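You operate a simulated robot arm through the tools that you are given. There is no shell and no other tool. Be economical: measure what you need, move in short steps, check, and stop when the job is done.

Carry out the task below with a simulated robot arm. There is one attempt and no reset: what you move stays moved.

TASK
Lift the bench socket flap open.
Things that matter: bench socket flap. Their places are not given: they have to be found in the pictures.

It is judged by the outcome, as a careful person would: the job done as asked, and still so three seconds after it is handed in. It fails if anything else is knocked over, pushed out of place, dropped, spilled or broken.

THE ROBOT
A 7-joint arm with a two-finger parallel gripper, fixed in place. Base frame: the origin is at the foot of the arm, x ahead of it, y to its left, z up; the work surface is at about z = 0.847. Lengths are in m, angles in degrees, forces in N, time in s.
With the tool pointing down near the work surface it reaches from about 0.24 to 0.68 m from the base axis. Its first joint turns from -66.0 to 66.0 degrees. Payload 2.4 kg.
Tool frame: the origin (TCP) lies between the finger pads and is the grasp point; the fingertips stand 0.03 m ahead of it; z points along the fingers, y is the line along which they close. The gripper opens to 0.094 m. The fingers are 0.028 m wide and 0.01 m thick; the gripper's body (0.05 by 0.096 m) begins 0.055 m behind the TCP.
Orientation is that of the tool frame in the base frame, as a unit quaternion [w, x, y, z]. With the fingers straight down and closing along the base's y, the tool's x points along the base's -x, its y along +y and its z along -z.

THE INTERFACE
- The arm moves only by the tool nudge_tool. Its argument "commands" is a list of rows, each a list of 7 numbers: the shift along the base's x, y, z in units of 25 mm (1.0 is 25 mm), then the turn, a rotation vector about the base's x, y, z in units of 4 degrees (1.0 is 4 degrees), then the gripper command, from -1 (shut) to 1 (fully open), values between in proportion. In form: [[x, y, z, rx, ry, rz, claw], ...]. A call has 1 to 8 rows; each row shifts and turns the commanded pose from where the row before left it. A call with a number of a shift or a turn outside -1 to 1 is refused whole. A row lasts 0.2 s, in which the tool goes at most 0.05 m and 8.6 degrees; a call with a longer step from one row to the next is refused whole, and so is a gripper value outside its range. A pose out of reach is approached as far as the arm can. The call stops where the force on the tool passes 40 N (or 10 N more than at its start, if that is more) or the arm is blocked; 0.2 s more then pass. The fingers move at their own pace (about 0.153 m/s each) and stop on an object; they squeeze with about 36 N. The grip force told is the motor's: it shows also when the fingers shut on nothing. Time passes only in rows, and 0.2 s behind the last, so rows that do not move let the fingers close. It gives the time, the measured TCP pose, the force on the tool (base axes), the opening and the grip force at its end, in the units of the frame above (readings bear some noise), and new pictures: "views" is both (left out), scene, wrist or none.
- Cameras (640 x 400 px; columns grow to the right, rows downward): "scene" is fixed at [0.0255, 0.4611, 1.4571]; the picture's right is [-0.87, -0.50, 0.00], its down [-0.23, 0.40, -0.89] and it looks along [0.44, -0.77, -0.47] (base axes); focal length 310 px, centre (320, 200). "wrist" rides on the gripper at [-0.037, 0, -0.058] in the tool frame; the picture's right is [0.00, -1.00, 0.00], its down [0.97, 0.00, -0.24] and it looks along [0.24, 0.00, 0.97] (tool axes); focal length 218 px, centre (320, 200).
- probe_pixels(camera, pixels): for up to 12 pixels [column, row] of the newest picture of that camera ("zoom" is the newest enlarged one), the place [x, y, z] in the base frame of the surface seen there, good to about 0.002 m. No time passes.
- inspect(camera, box): a new picture of the part [left, top, right, bottom] of that camera's present view, enlarged. No time passes.
- finish_job(): hands the job in; it is judged then, once.

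Work in short steps. Measure before you move; look again where a grasp or a placing could have gone wrong, and mend it. You have 60 turns and 120 pictures in all, the two below and enlarged ones among them. Open the gripper and draw the arm clear of the work before you hand the job in, unless the task says otherwise; then end with one line.

The tools are called after "Emit:" as name(argument=value, ...) on one line, values as JSON. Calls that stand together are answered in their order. nudge_tool: Moves the arm, as the interface text tells. Its arguments: {"type":"object","properties":{"commands":{"type":"array"},"views":{"type":"string","enum":["both","scene","wrist","none"]}},"required":["commands"]} The other tools are called the same way: probe_pixels (camera, pixels) gives the place of the surface under pixels of a picture; inspect (camera, box) takes an enlarged picture of a part of a camera's view; finish_job () hands the job in.

At the start:

```text
time: 0.0
tool_pos: [0.3618, -0.0467, 1.0611]
tool_rot: [0.0, 0.0, 1.0, 0.001]
contact_force: [-0.4, 0.0, 0.4]
gripper_width: 0.094
grasp_force: 0.1
```

scene: 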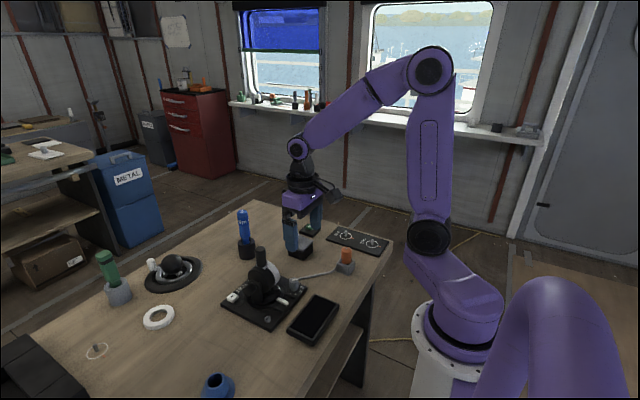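
wrist: 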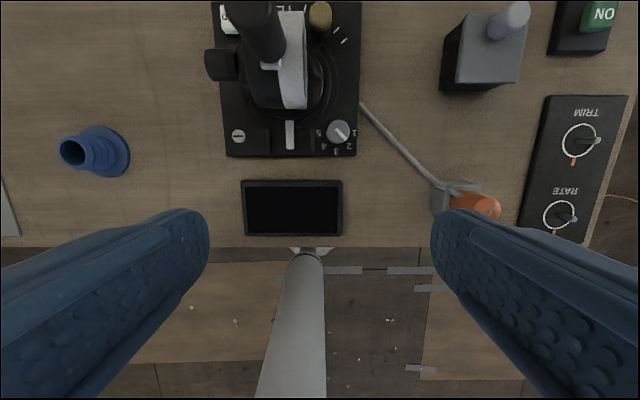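

I need to find the socket flap; I enlarge parts of both views.

Emit:
inspect(camera="scene", box=[200, 200, 400, 350])

Emit:
inspect(camera="scene", box=[0, 230, 240, 400])

Emit:
inspect(camera="wrist", box=[400, 0, 640, 250])

```text
2.67 times, centred on (300, 275) of scene
```

zoom: 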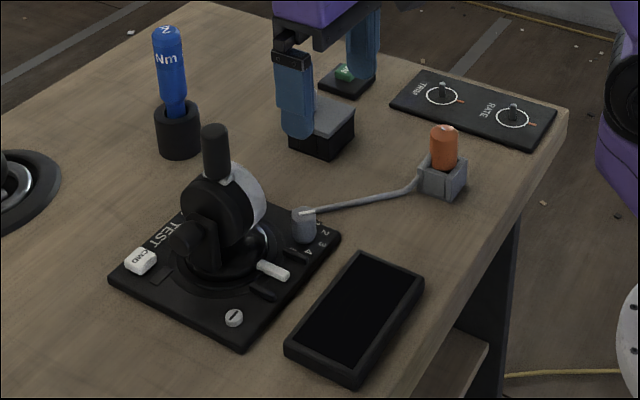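

```text
2.35 times, centred on (120, 315) of scene
```

zoom: 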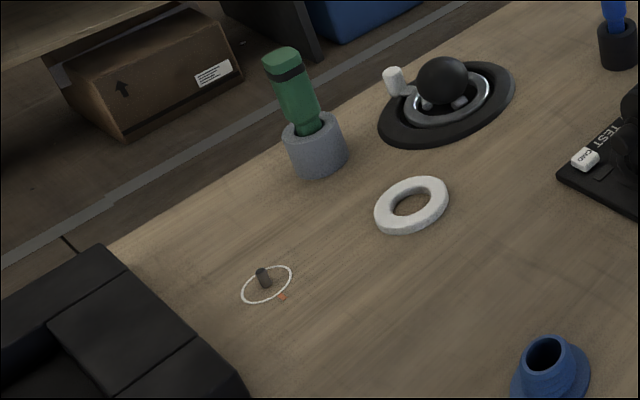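

```text
1.60 times, centred on (520, 125) of wrist
```

zoom: 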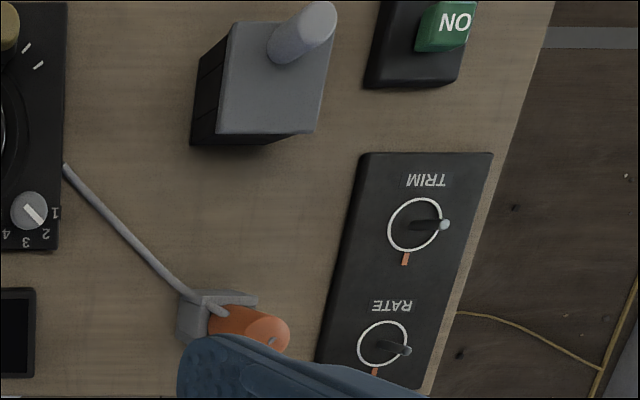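

The grey lid with a stub knob on a black box, wrist px (490,45), looks like the socket flap. I probe it and its surroundings.

Emit:
probe_pixels(camera="wrist", pixels=[[518, 12], [495, 33], [465, 18], [522, 30], [515, 80], [460, 78], [485, 60], [445, 85], [480, 95], [580, 35], [600, 12]])

Emit:
nudge_tool(commands=[[0, 1, 0.6, 0, 0, 0, 1], [0, 1, 0.6, 0, 0, 0, 1], [0, 0, 0, 0, 0, 0, 1]])

```text
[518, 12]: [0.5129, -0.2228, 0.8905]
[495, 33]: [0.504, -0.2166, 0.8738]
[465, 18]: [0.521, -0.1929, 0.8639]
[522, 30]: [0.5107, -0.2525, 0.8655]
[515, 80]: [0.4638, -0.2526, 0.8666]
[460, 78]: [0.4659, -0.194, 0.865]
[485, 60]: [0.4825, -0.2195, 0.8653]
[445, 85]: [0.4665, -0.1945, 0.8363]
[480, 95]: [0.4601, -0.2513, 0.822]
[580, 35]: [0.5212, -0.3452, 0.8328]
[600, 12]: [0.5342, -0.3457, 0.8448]
```

```text
time: 0.8
tool_pos: [0.3612, 0.0032, 1.0917]
tool_rot: [0.0, 0.0, 1.0, -0.001]
contact_force: [0.4, 0.2, 0.2]
gripper_width: 0.0942
grasp_force: 0.0
```

scene: 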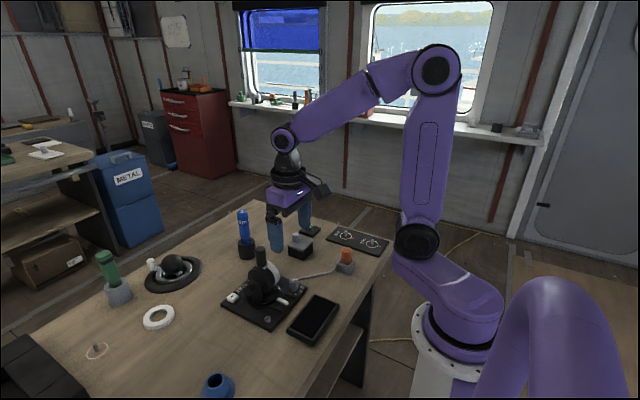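
wrist: 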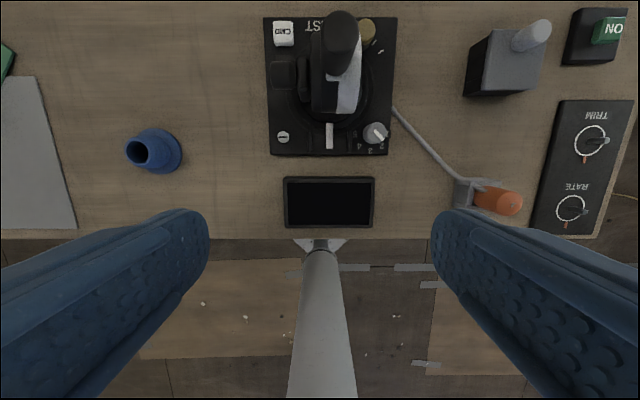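

Emit:
inspect(camera="scene", box=[270, 215, 350, 265])

Emit:
inspect(camera="wrist", box=[440, 0, 600, 110])

Emit:
probe_pixels(camera="wrist", pixels=[[538, 28], [540, 24], [528, 42], [515, 47], [490, 32], [545, 50], [532, 90], [485, 90], [500, 110], [430, 80], [460, 185], [510, 200]])

Emit:
probe_pixels(camera="scene", pixels=[[298, 238], [299, 234], [296, 246], [310, 243], [302, 250], [290, 242], [286, 262], [325, 262]])

```text
8.00 times, centred on (310, 240) of scene
```

zoom: 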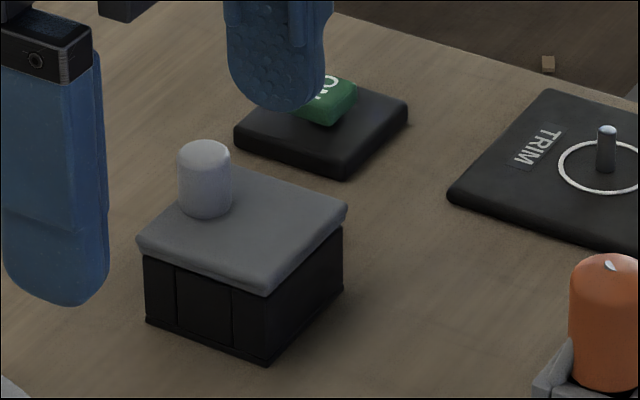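

```text
3.64 times, centred on (520, 55) of wrist
```

zoom: 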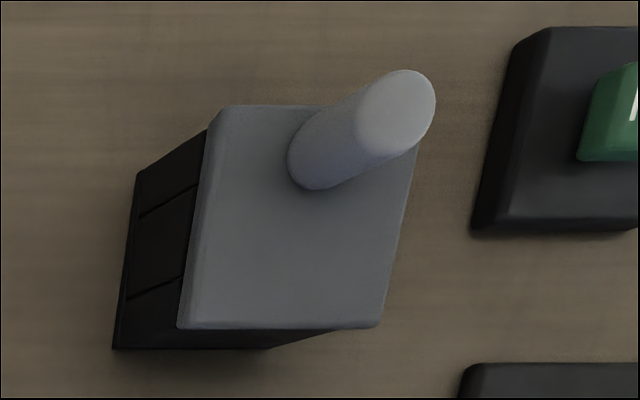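

```text
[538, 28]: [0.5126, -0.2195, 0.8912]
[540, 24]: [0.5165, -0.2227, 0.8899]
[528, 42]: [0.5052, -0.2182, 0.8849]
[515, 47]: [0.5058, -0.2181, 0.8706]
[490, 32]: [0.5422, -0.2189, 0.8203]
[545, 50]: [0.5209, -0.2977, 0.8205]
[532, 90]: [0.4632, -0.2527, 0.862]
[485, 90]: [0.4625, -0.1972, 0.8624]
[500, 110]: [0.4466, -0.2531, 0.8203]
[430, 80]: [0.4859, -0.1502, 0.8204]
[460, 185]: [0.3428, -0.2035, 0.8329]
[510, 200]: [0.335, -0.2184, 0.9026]
```

```text
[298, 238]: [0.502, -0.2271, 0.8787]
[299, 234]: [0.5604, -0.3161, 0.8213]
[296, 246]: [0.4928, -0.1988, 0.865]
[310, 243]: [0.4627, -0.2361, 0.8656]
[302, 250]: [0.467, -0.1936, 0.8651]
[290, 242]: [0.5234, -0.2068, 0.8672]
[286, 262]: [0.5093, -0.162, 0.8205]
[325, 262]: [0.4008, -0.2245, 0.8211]
```

The flap: lid x 0.463–0.525, y −0.194–−0.253, top z 0.866; knob at about (0.513,−0.222), top z 0.891, near the far edge, so the hinge is at the near edge (x≈0.464). I go above the knob with the gripper half-open.

Emit:
nudge_tool(commands=[[0.77, -1, -0.2, 0, 0, 0, 0], [0.77, -1, -0.2, 0, 0, 0, 0], [0.77, -1, -0.2, 0, 0, 0, 0], [0.77, -1, -0.2, 0, 0, 0, 0], [0.77, -1, -0.2, 0, 0, 0, 0], [0.77, -1, -0.2, 0, 0, 0, 0], [0.77, -1, -0.4, 0, 0, 0, 0], [0.77, -1, -0.4, 0, 0, 0, 0]], views="none")

Emit:
nudge_tool(commands=[[0, -1, -1, 0, 0, 0, 0], [0, 0, -1, 0, 0, 0, 0], [0, 0, -1, 0, 0, 0, 0], [0, 0, 0, 0, 0, 0, 0]])

```text
time: 2.6
tool_pos: [0.5142, -0.1979, 1.0402]
tool_rot: [0.0, 0.0, 1.0, 0.001]
contact_force: [-0.5, -0.7, -0.2]
gripper_width: 0.0469
grasp_force: 0.0
```

```text
time: 3.6
tool_pos: [0.5145, -0.2247, 0.9642]
tool_rot: [0.0, -0.001, 1.0, 0.0]
contact_force: [0.2, 0.0, 0.4]
gripper_width: 0.047
grasp_force: 0.0
```

scene: 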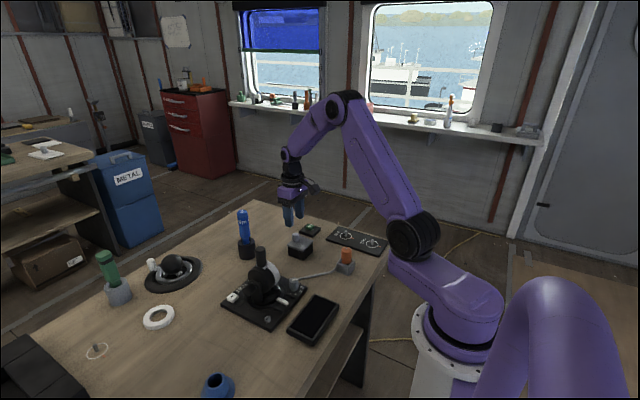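
wrist: 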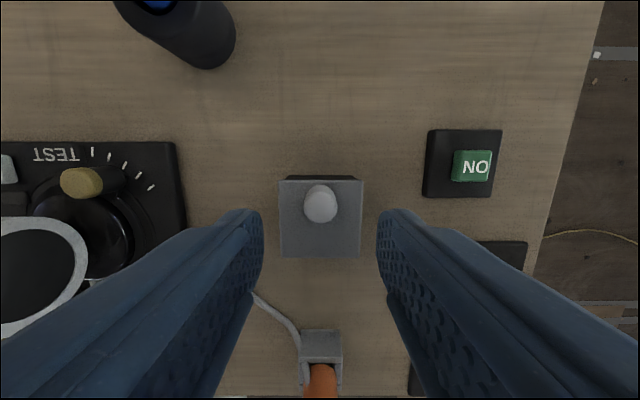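

The knob at wrist px (320,203) is centred between the fingers. I check its coordinates before going down.

Emit:
probe_pixels(camera="wrist", pixels=[[320, 203], [307, 203], [333, 203], [320, 190], [320, 216], [320, 182], [320, 254]])

Emit:
inspect(camera="wrist", box=[240, 150, 400, 270])

```text
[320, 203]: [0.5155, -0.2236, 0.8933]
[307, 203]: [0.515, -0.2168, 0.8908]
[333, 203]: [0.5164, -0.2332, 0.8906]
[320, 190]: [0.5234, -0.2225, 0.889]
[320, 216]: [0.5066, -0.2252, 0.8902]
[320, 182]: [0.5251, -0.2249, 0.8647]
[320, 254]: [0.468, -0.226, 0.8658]
```

```text
3.33 times, centred on (320, 210) of wrist
```

zoom: 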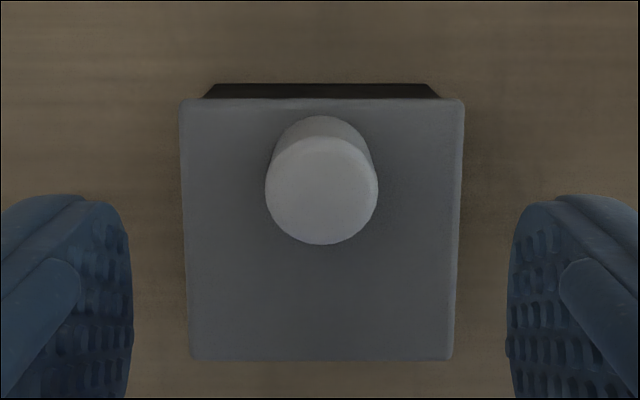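

Knob centre (0.515,−0.224), top 0.892. I descend so the tips stand at about z 0.872 and close.

Emit:
nudge_tool(commands=[[0, 0, -0.8, 0, 0, 0, 0], [0, 0, -0.8, 0, 0, 0, 0], [0, 0, -0.85, 0, 0, 0, 0], [0, 0, 0, 0, 0, 0, 0], [0, 0, 0, 0, 0, 0, -1], [0, 0, 0, 0, 0, 0, -1], [0, 0, 0, 0, 0, 0, -1]])

```text
time: 5.2
tool_pos: [0.5137, -0.2252, 0.9037]
tool_rot: [0.001, 0.002, 1.0, -0.002]
contact_force: [3.8, -22.6, -11.3]
gripper_width: 0.0212
grasp_force: 44.7
```

scene: 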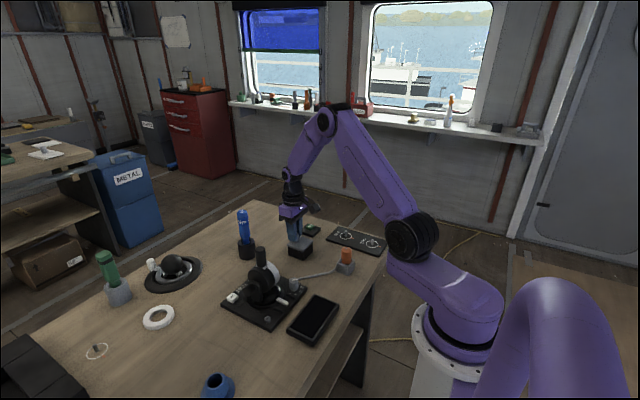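
wrist: 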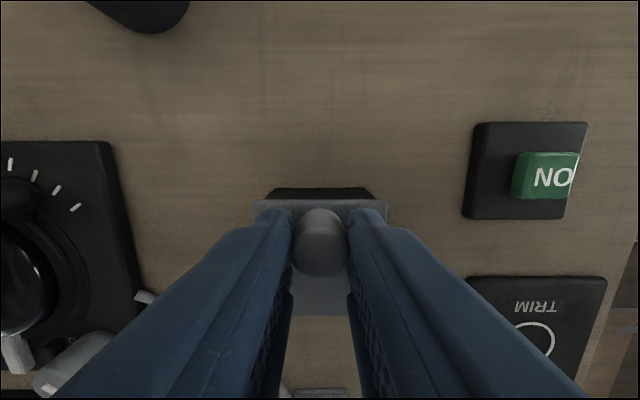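

The knob is gripped (width 0.021) with a side load of −22 N in y; I ease y slightly and start the arc about the hinge at (0.465, 0.858), turning the tool along with the lid.

Emit:
nudge_tool(commands=[[0, -0.06, 0, 0, 0, 0, -1], [-0.13, 0, 0.132, 0, -1, 0, -1], [-0.139, 0, 0.123, 0, -1, 0, -1], [-0.148, 0, 0.113, 0, -1, 0, -1], [0, 0, 0, 0, 0, 0, -1]])

```text
time: 6.4
tool_pos: [0.5036, -0.225, 0.913]
tool_rot: [0.105, 0.001, 0.994, -0.001]
contact_force: [-6.8, -19.9, -3.3]
gripper_width: 0.0212
grasp_force: 44.7
```

scene: 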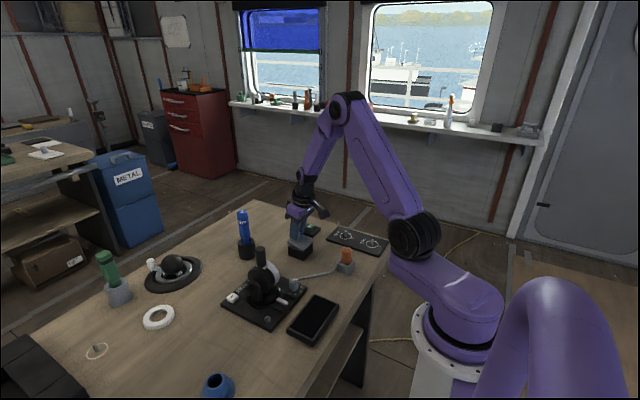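
wrist: 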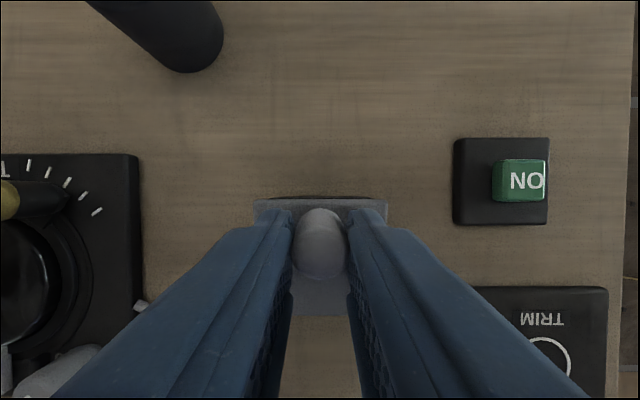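

The lid follows (12°) with low forces. I carry the arc on.

Emit:
nudge_tool(commands=[[-0.155, -0.03, 0.102, 0, -1, 0, -1], [-0.162, -0.03, 0.091, 0, -1, 0, -1], [-0.168, 0, 0.08, 0, -1, 0, -1], [-0.173, 0, 0.068, 0, -1, 0, -1], [-0.177, 0, 0.056, 0, -1, 0, -1], [0, 0, 0, 0, 0, 0, -1]])

Emit:
inspect(camera="scene", box=[260, 180, 360, 270])

```text
time: 7.8
tool_pos: [0.4926, -0.2259, 0.9204]
tool_rot: [0.232, -0.002, 0.973, 0.005]
contact_force: [-23.4, -2.7, -7.1]
gripper_width: 0.0212
grasp_force: 44.9
out of reach, approached as far as the arm can: row 3, 4, 5
```

scene: 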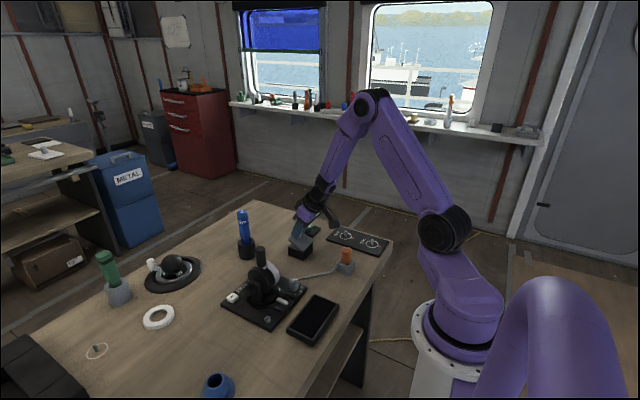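
wrist: 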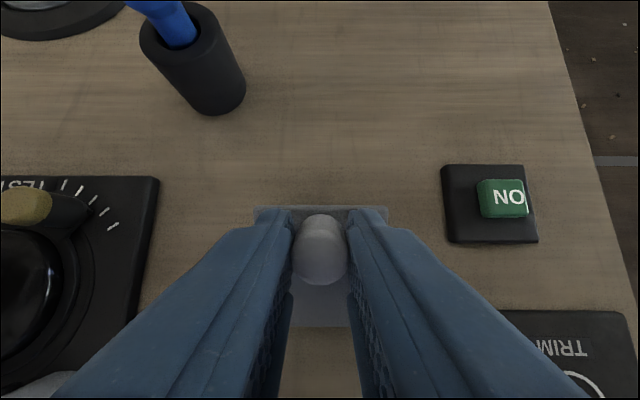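

```text
4.44 times, centred on (310, 225) of scene
```

zoom: 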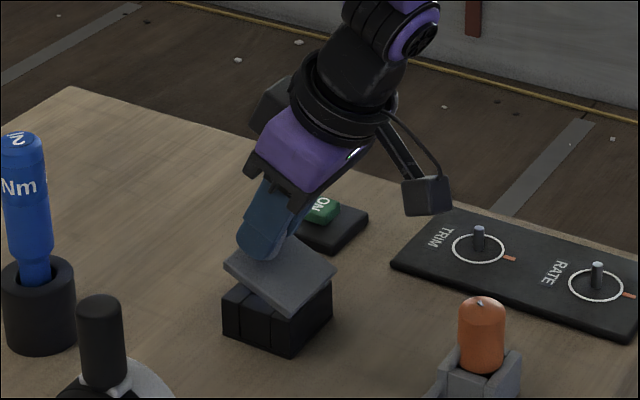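

The wrist reached its tilt limit near 27°. From here I let the knob pivot between the pads; first I turn the tool back a little to see where the commanded pose stands.

Emit:
nudge_tool(commands=[[0, 0, 0.1, 0, 1, 0, -1], [0, 0, 0.1, 0, 1, 0, -1], [0, 0, 0, 0, 0, 0, -1]], views="none")

```text
time: 8.6
tool_pos: [0.4954, -0.2242, 0.9252]
tool_rot: [0.198, -0.002, 0.98, 0.007]
contact_force: [-9.7, -4.8, -25.4]
gripper_width: 0.0214
grasp_force: 45.1
```

Emit:
nudge_tool(commands=[[-0.15, 0, -0.05, 0, 0, 0, -1], [-0.2, 0, 0, 0, 0, 0, -1], [0, 0, 0, 0, 0, 0, -1]], views="wrist")

Emit:
inspect(camera="scene", box=[260, 180, 360, 270])

```text
time: 9.4
tool_pos: [0.4941, -0.2247, 0.9298]
tool_rot: [0.189, -0.003, 0.982, 0.001]
contact_force: [25.4, 1.1, 15.4]
gripper_width: 0.0214
grasp_force: 45.5
```

wrist: 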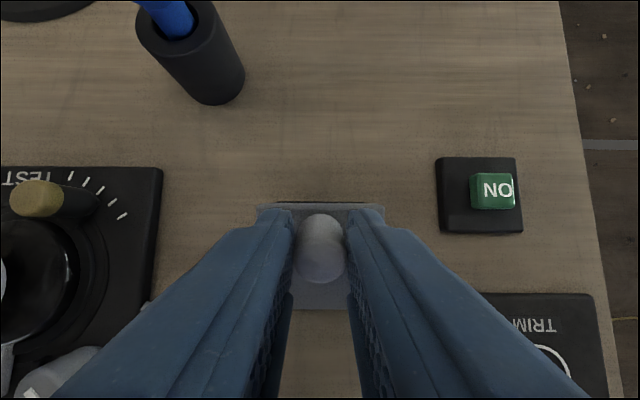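

```text
4.44 times, centred on (310, 225) of scene
```

zoom: 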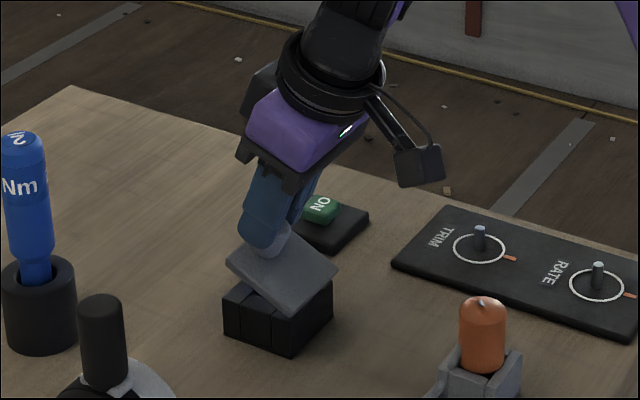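

The lid is going up. I measure its present angle.

Emit:
probe_pixels(camera="zoom", pixels=[[235, 266], [260, 272], [290, 308], [330, 270], [300, 280], [290, 238], [280, 330]])

```text
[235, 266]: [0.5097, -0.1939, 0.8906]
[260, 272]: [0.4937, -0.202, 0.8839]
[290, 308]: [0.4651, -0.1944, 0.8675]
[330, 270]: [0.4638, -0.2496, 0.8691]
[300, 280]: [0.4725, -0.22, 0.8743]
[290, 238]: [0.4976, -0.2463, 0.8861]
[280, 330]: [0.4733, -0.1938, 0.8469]
```

Lid slope is 28°; the force (+25 x, +15 z) is mostly radial, so I now move more upward, then back.

Emit:
nudge_tool(commands=[[0, 0, 0.2, 0, 0.5, 0, -1], [0, 0, 0.15, 0, 0.5, 0, -1], [0, 0, 0, 0, 0, 0, -1]], views="none")

Emit:
inspect(camera="scene", box=[260, 180, 360, 270])

```text
time: 10.2
tool_pos: [0.4867, -0.2245, 0.9325]
tool_rot: [0.147, -0.001, 0.989, 0.005]
contact_force: [8.4, -1.1, -19.2]
gripper_width: 0.021
grasp_force: 45.2
```

```text
4.44 times, centred on (310, 225) of scene
```

zoom: 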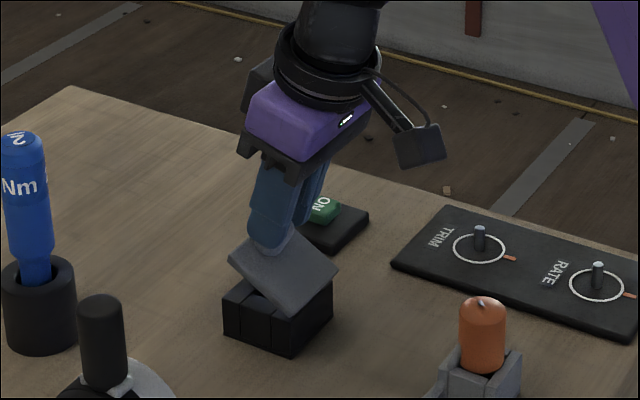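

The lid rises (about 37°). I continue along the arc, with the tool tilt held.

Emit:
nudge_tool(commands=[[-0.18, 0, 0.03, 0, 0, 0, -1], [-0.18, 0, 0.04, 0, 0, 0, -1], [-0.19, 0, 0.04, 0, 0, 0, -1], [-0.19, 0, 0.03, 0, 0, 0, -1], [0, 0, 0, 0, 0, 0, -1]], views="none")

Emit:
inspect(camera="scene", box=[260, 180, 360, 270])

```text
time: 11.4
tool_pos: [0.4709, -0.2244, 0.9403]
tool_rot: [0.152, -0.002, 0.988, 0.002]
contact_force: [20.3, 3.6, 12.5]
gripper_width: 0.0213
grasp_force: 44.6
```

```text
4.44 times, centred on (310, 225) of scene
```

zoom: 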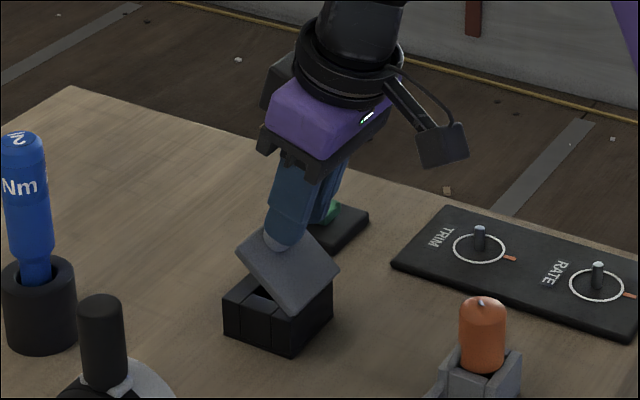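

It is opening (≈50°). I continue.

Emit:
nudge_tool(commands=[[-0.15, 0, 0.08, 0, 0, 0, -1], [-0.18, 0, 0.05, 0, 0, 0, -1], [-0.19, 0, 0.02, 0, 0, 0, -1], [-0.19, 0, 0, 0, 0, 0, -1], [0, 0, 0, 0, 0, 0, -1]], views="none")

Emit:
inspect(camera="scene", box=[260, 180, 360, 270])

```text
time: 12.6
tool_pos: [0.4511, -0.2255, 0.944]
tool_rot: [0.15, -0.002, 0.989, 0.004]
contact_force: [19.1, 3.5, 2.3]
gripper_width: 0.0211
grasp_force: 45.0
```

```text
4.44 times, centred on (310, 225) of scene
```

zoom: 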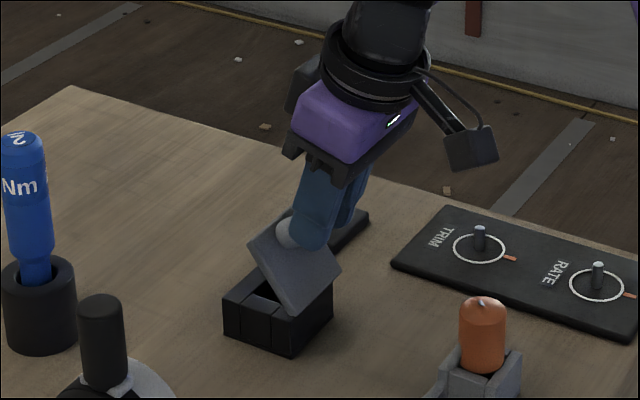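

The fingertips are riding up on the knob; I lower slightly while continuing back.

Emit:
nudge_tool(commands=[[-0.05, 0, -0.15, 0, 0, 0, -1], [-0.1, 0, -0.1, 0, 0, 0, -1], [-0.15, 0, -0.05, 0, 0, 0, -1], [-0.15, 0, -0.05, 0, 0, 0, -1], [0, 0, 0, 0, 0, 0, -1]], views="none")

Emit:
inspect(camera="scene", box=[260, 180, 360, 270])

```text
time: 13.8
tool_pos: [0.4398, -0.2258, 0.9346]
tool_rot: [0.151, -0.002, 0.989, 0.003]
contact_force: [13.2, 5.9, 21.1]
gripper_width: 0.0212
grasp_force: 44.5
```

```text
4.44 times, centred on (310, 225) of scene
```

zoom: 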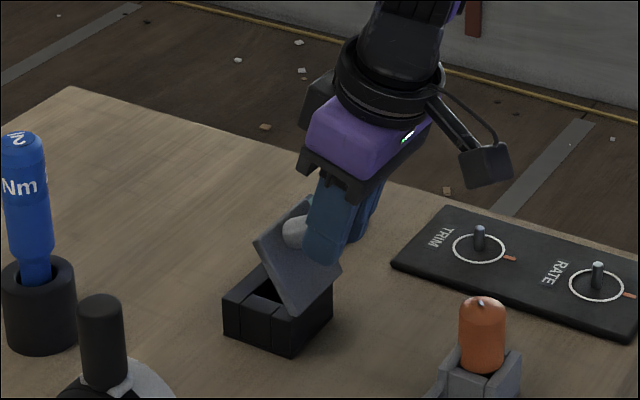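

Emit:
probe_pixels(camera="zoom", pixels=[[262, 245], [290, 305], [332, 270], [280, 265], [295, 280]])

Emit:
nudge_tool(commands=[[-0.15, 0, -0.03, 0, 0, 0, -1], [-0.15, 0, -0.05, 0, 0, 0, -1], [-0.15, 0, -0.08, 0, 0, 0, -1], [0, 0, 0, 0, 0, 0, -1]])

Emit:
inspect(camera="scene", box=[260, 180, 360, 270])

```text
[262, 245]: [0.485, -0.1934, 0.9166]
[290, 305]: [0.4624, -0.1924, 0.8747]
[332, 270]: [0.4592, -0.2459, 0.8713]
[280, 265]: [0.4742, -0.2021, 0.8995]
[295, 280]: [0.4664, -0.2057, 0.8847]
```

```text
time: 14.8
tool_pos: [0.4268, -0.2244, 0.928]
tool_rot: [0.148, -0.001, 0.989, 0.005]
contact_force: [0.0, -0.4, 0.6]
gripper_width: 0.0
grasp_force: 32.9
```

scene: 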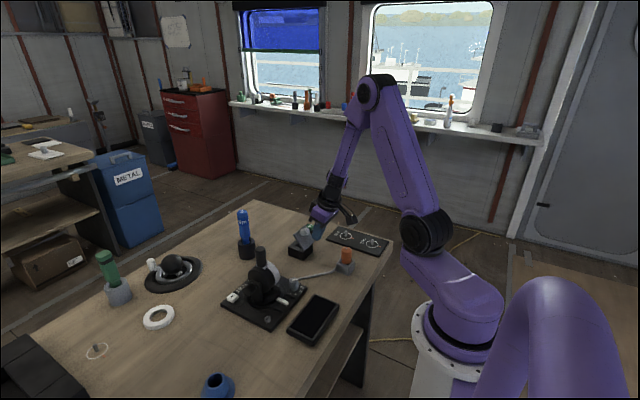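
wrist: 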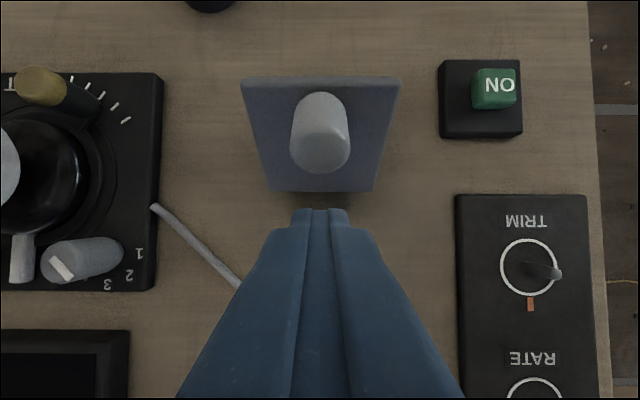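

```text
4.44 times, centred on (310, 225) of scene
```

zoom: 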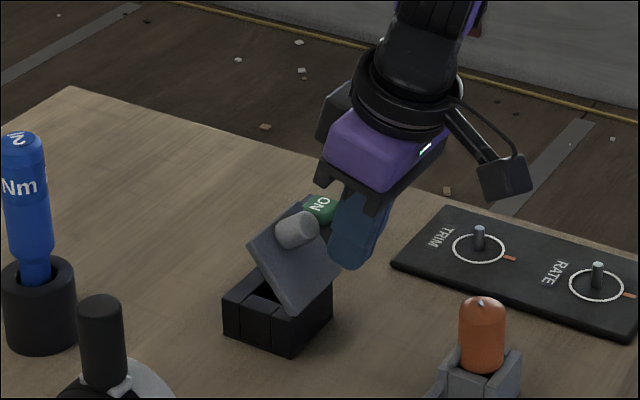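

The fingers slipped off but the lid stays up by itself at about 60°. I'll rise, go over it, and push it further open from its inner (far) side with shut fingers.

Emit:
nudge_tool(commands=[[-0.2, 0, 1, 0, 0, 0, -1], [0, 0, 1, 0, 0.8, 0, -1], [0, 0, 1, 0, 1, 0, -1], [1, 0, 0, 0, 1, 0, -1], [1, 0, 0, 0, 1, 0, -1], [1, 0, 0, 0, 0.5, 0, -1], [1, 0, 0, 0, 0, 0, -1], [0.6, 0, 0, 0, 0, 0, -1]])

Emit:
inspect(camera="scene", box=[260, 180, 360, 270])

```text
time: 16.6
tool_pos: [0.5386, -0.224, 1.0061]
tool_rot: [-0.002, -0.001, 1.0, 0.004]
contact_force: [-0.4, 0.4, 0.3]
gripper_width: 0.0
grasp_force: 33.3
```

scene: 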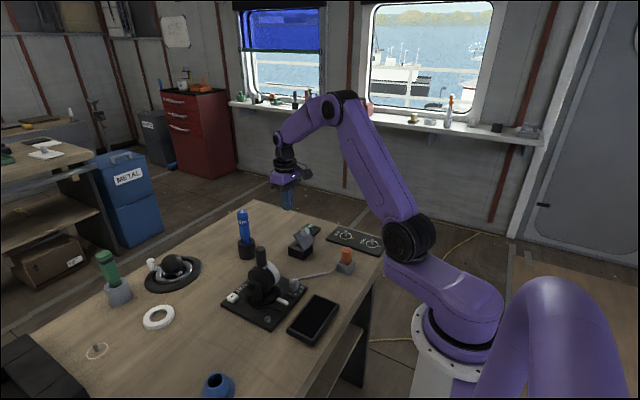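
wrist: 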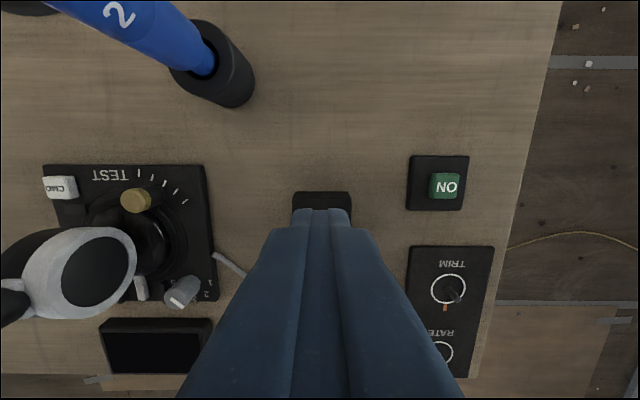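

```text
4.44 times, centred on (310, 225) of scene
```

zoom: 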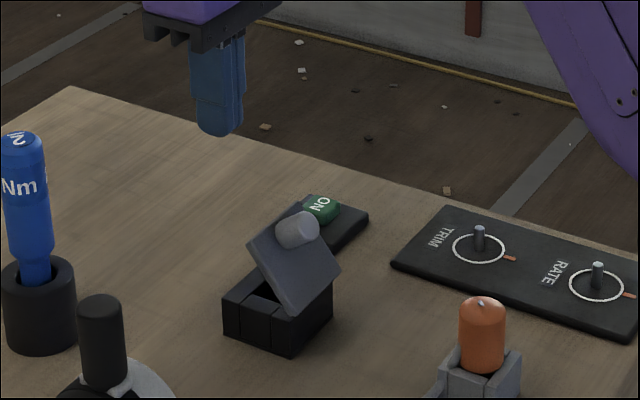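

The lid holds. I descend beyond it (tips at z≈0.893) and then push in −x in small steps.

Emit:
nudge_tool(commands=[[0, 0, -1, 0, 0, 0, -1], [0, 0, -1, 0, 0, 0, -1], [0, 0, -1, 0, 0, 0, -1], [0, 0, -0.3, 0, 0, 0, -1], [-0.5, 0, 0, 0, 0, 0, -1], [-0.4, 0, 0, 0, 0, 0, -1], [-0.3, 0, 0, 0, 0, 0, -1], [0, 0, 0, 0, 0, 0, -1]], views="none")

Emit:
inspect(camera="scene", box=[260, 180, 360, 270])

```text
time: 18.4
tool_pos: [0.5066, -0.2249, 0.9216]
tool_rot: [-0.001, -0.001, 1.0, 0.004]
contact_force: [0.1, 0.9, 0.5]
gripper_width: 0.0001
grasp_force: 33.2
```

```text
4.44 times, centred on (310, 225) of scene
```

zoom: 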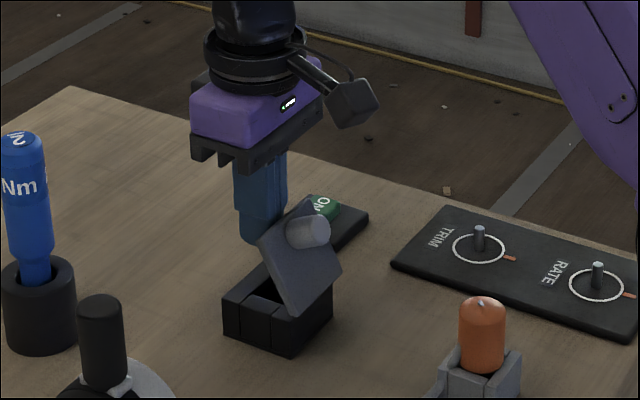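

The lid is being pushed with almost no force. I carry on past the vertical.

Emit:
nudge_tool(commands=[[-0.4, 0, 0, 0, 0, 0, -1], [-0.4, 0, 0, 0, 0, 0, -1], [-0.4, 0, 0, 0, 0, 0, -1], [-0.3, 0, 0, 0, 0, 0, -1], [-0.3, 0, 0, 0, 0, 0, -1], [0, 0, 0, 0, 0, 0, -1]], views="none")

Emit:
inspect(camera="scene", box=[260, 180, 360, 270])

```text
time: 19.8
tool_pos: [0.4617, -0.2248, 0.9218]
tool_rot: [-0.002, -0.001, 1.0, 0.004]
contact_force: [1.2, -0.2, -0.3]
gripper_width: 0.0002
grasp_force: 33.4
```

```text
4.44 times, centred on (310, 225) of scene
```

zoom: 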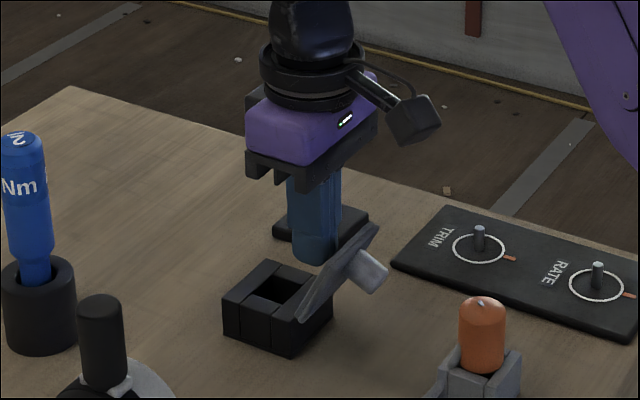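

The lid is past vertical, about 110–115°. A slightly further gentle push to find whether there is a stop.

Emit:
nudge_tool(commands=[[-0.2, 0, 0, 0, 0, 0, -1], [-0.2, 0, 0, 0, 0, 0, -1], [0, 0, 0, 0, 0, 0, -1]], views="none")

Emit:
inspect(camera="scene", box=[260, 180, 360, 270])

```text
time: 20.6
tool_pos: [0.454, -0.2246, 0.9235]
tool_rot: [0.002, 0.0, 1.0, 0.003]
contact_force: [6.1, -0.3, 1.9]
gripper_width: 0.0
grasp_force: 32.5
```

```text
4.44 times, centred on (310, 225) of scene
```

zoom: 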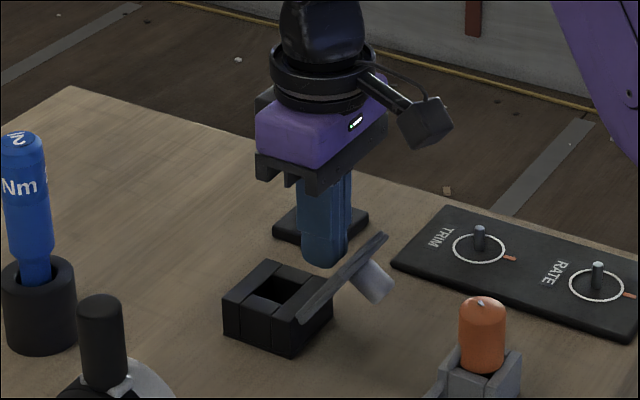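

The force rises to 6 N, so the lid is at or near its stop (~120°+). I back off, rise clear, and open the gripper.

Emit:
nudge_tool(commands=[[0.8, 0, 0, 0, 0, 0, -1], [0.4, 0, 1, 0, 0, 0, -1], [0, 0, 1, 0, 0, 0, -1], [0, 0, 1, 0, 0, 0, -1], [0, 0, 1, 0, 0, 0, 0.5], [0, 0, 1, 0, 0, 0, 1], [0, 0, 0, 0, 0, 0, 1], [0, 0, 0, 0, 0, 0, 1]])

Emit:
inspect(camera="scene", box=[260, 180, 360, 270])

```text
time: 22.4
tool_pos: [0.4812, -0.2242, 1.0486]
tool_rot: [-0.001, -0.001, 1.0, 0.005]
contact_force: [-0.3, -0.9, 0.0]
gripper_width: 0.0943
grasp_force: 0.1
```

scene: 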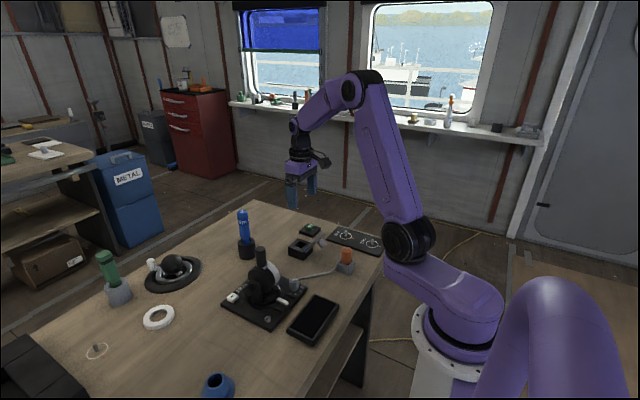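
wrist: 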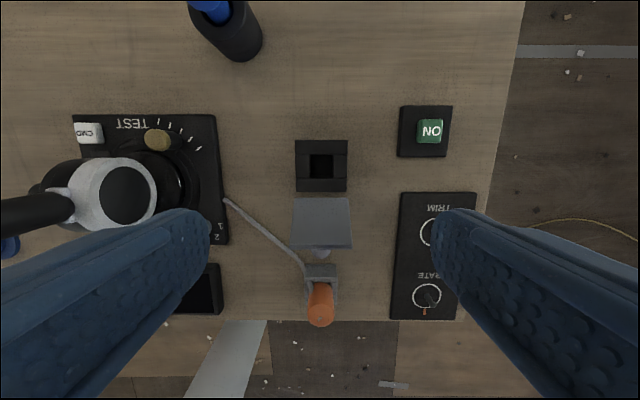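

```text
4.44 times, centred on (310, 225) of scene
```

zoom: 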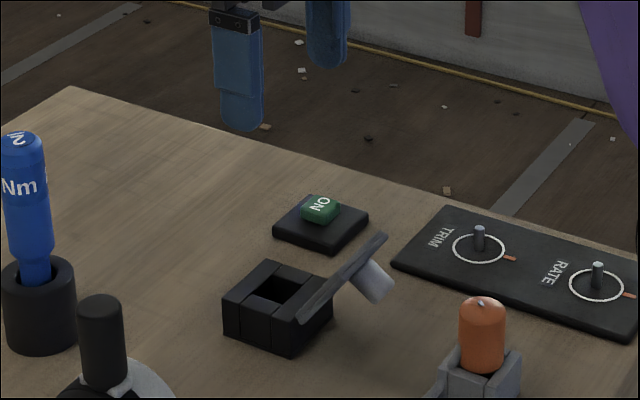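

The flap stays wide open past vertical, nothing else has moved, and the arm is clear with the gripper open, so I hand in.

Emit:
finish_job()

```text
The job is handed in.
```

The bench socket flap is open past vertical and was staying open by itself when I handed the job in; the arm is clear, the gripper is open, and nothing else was moved.
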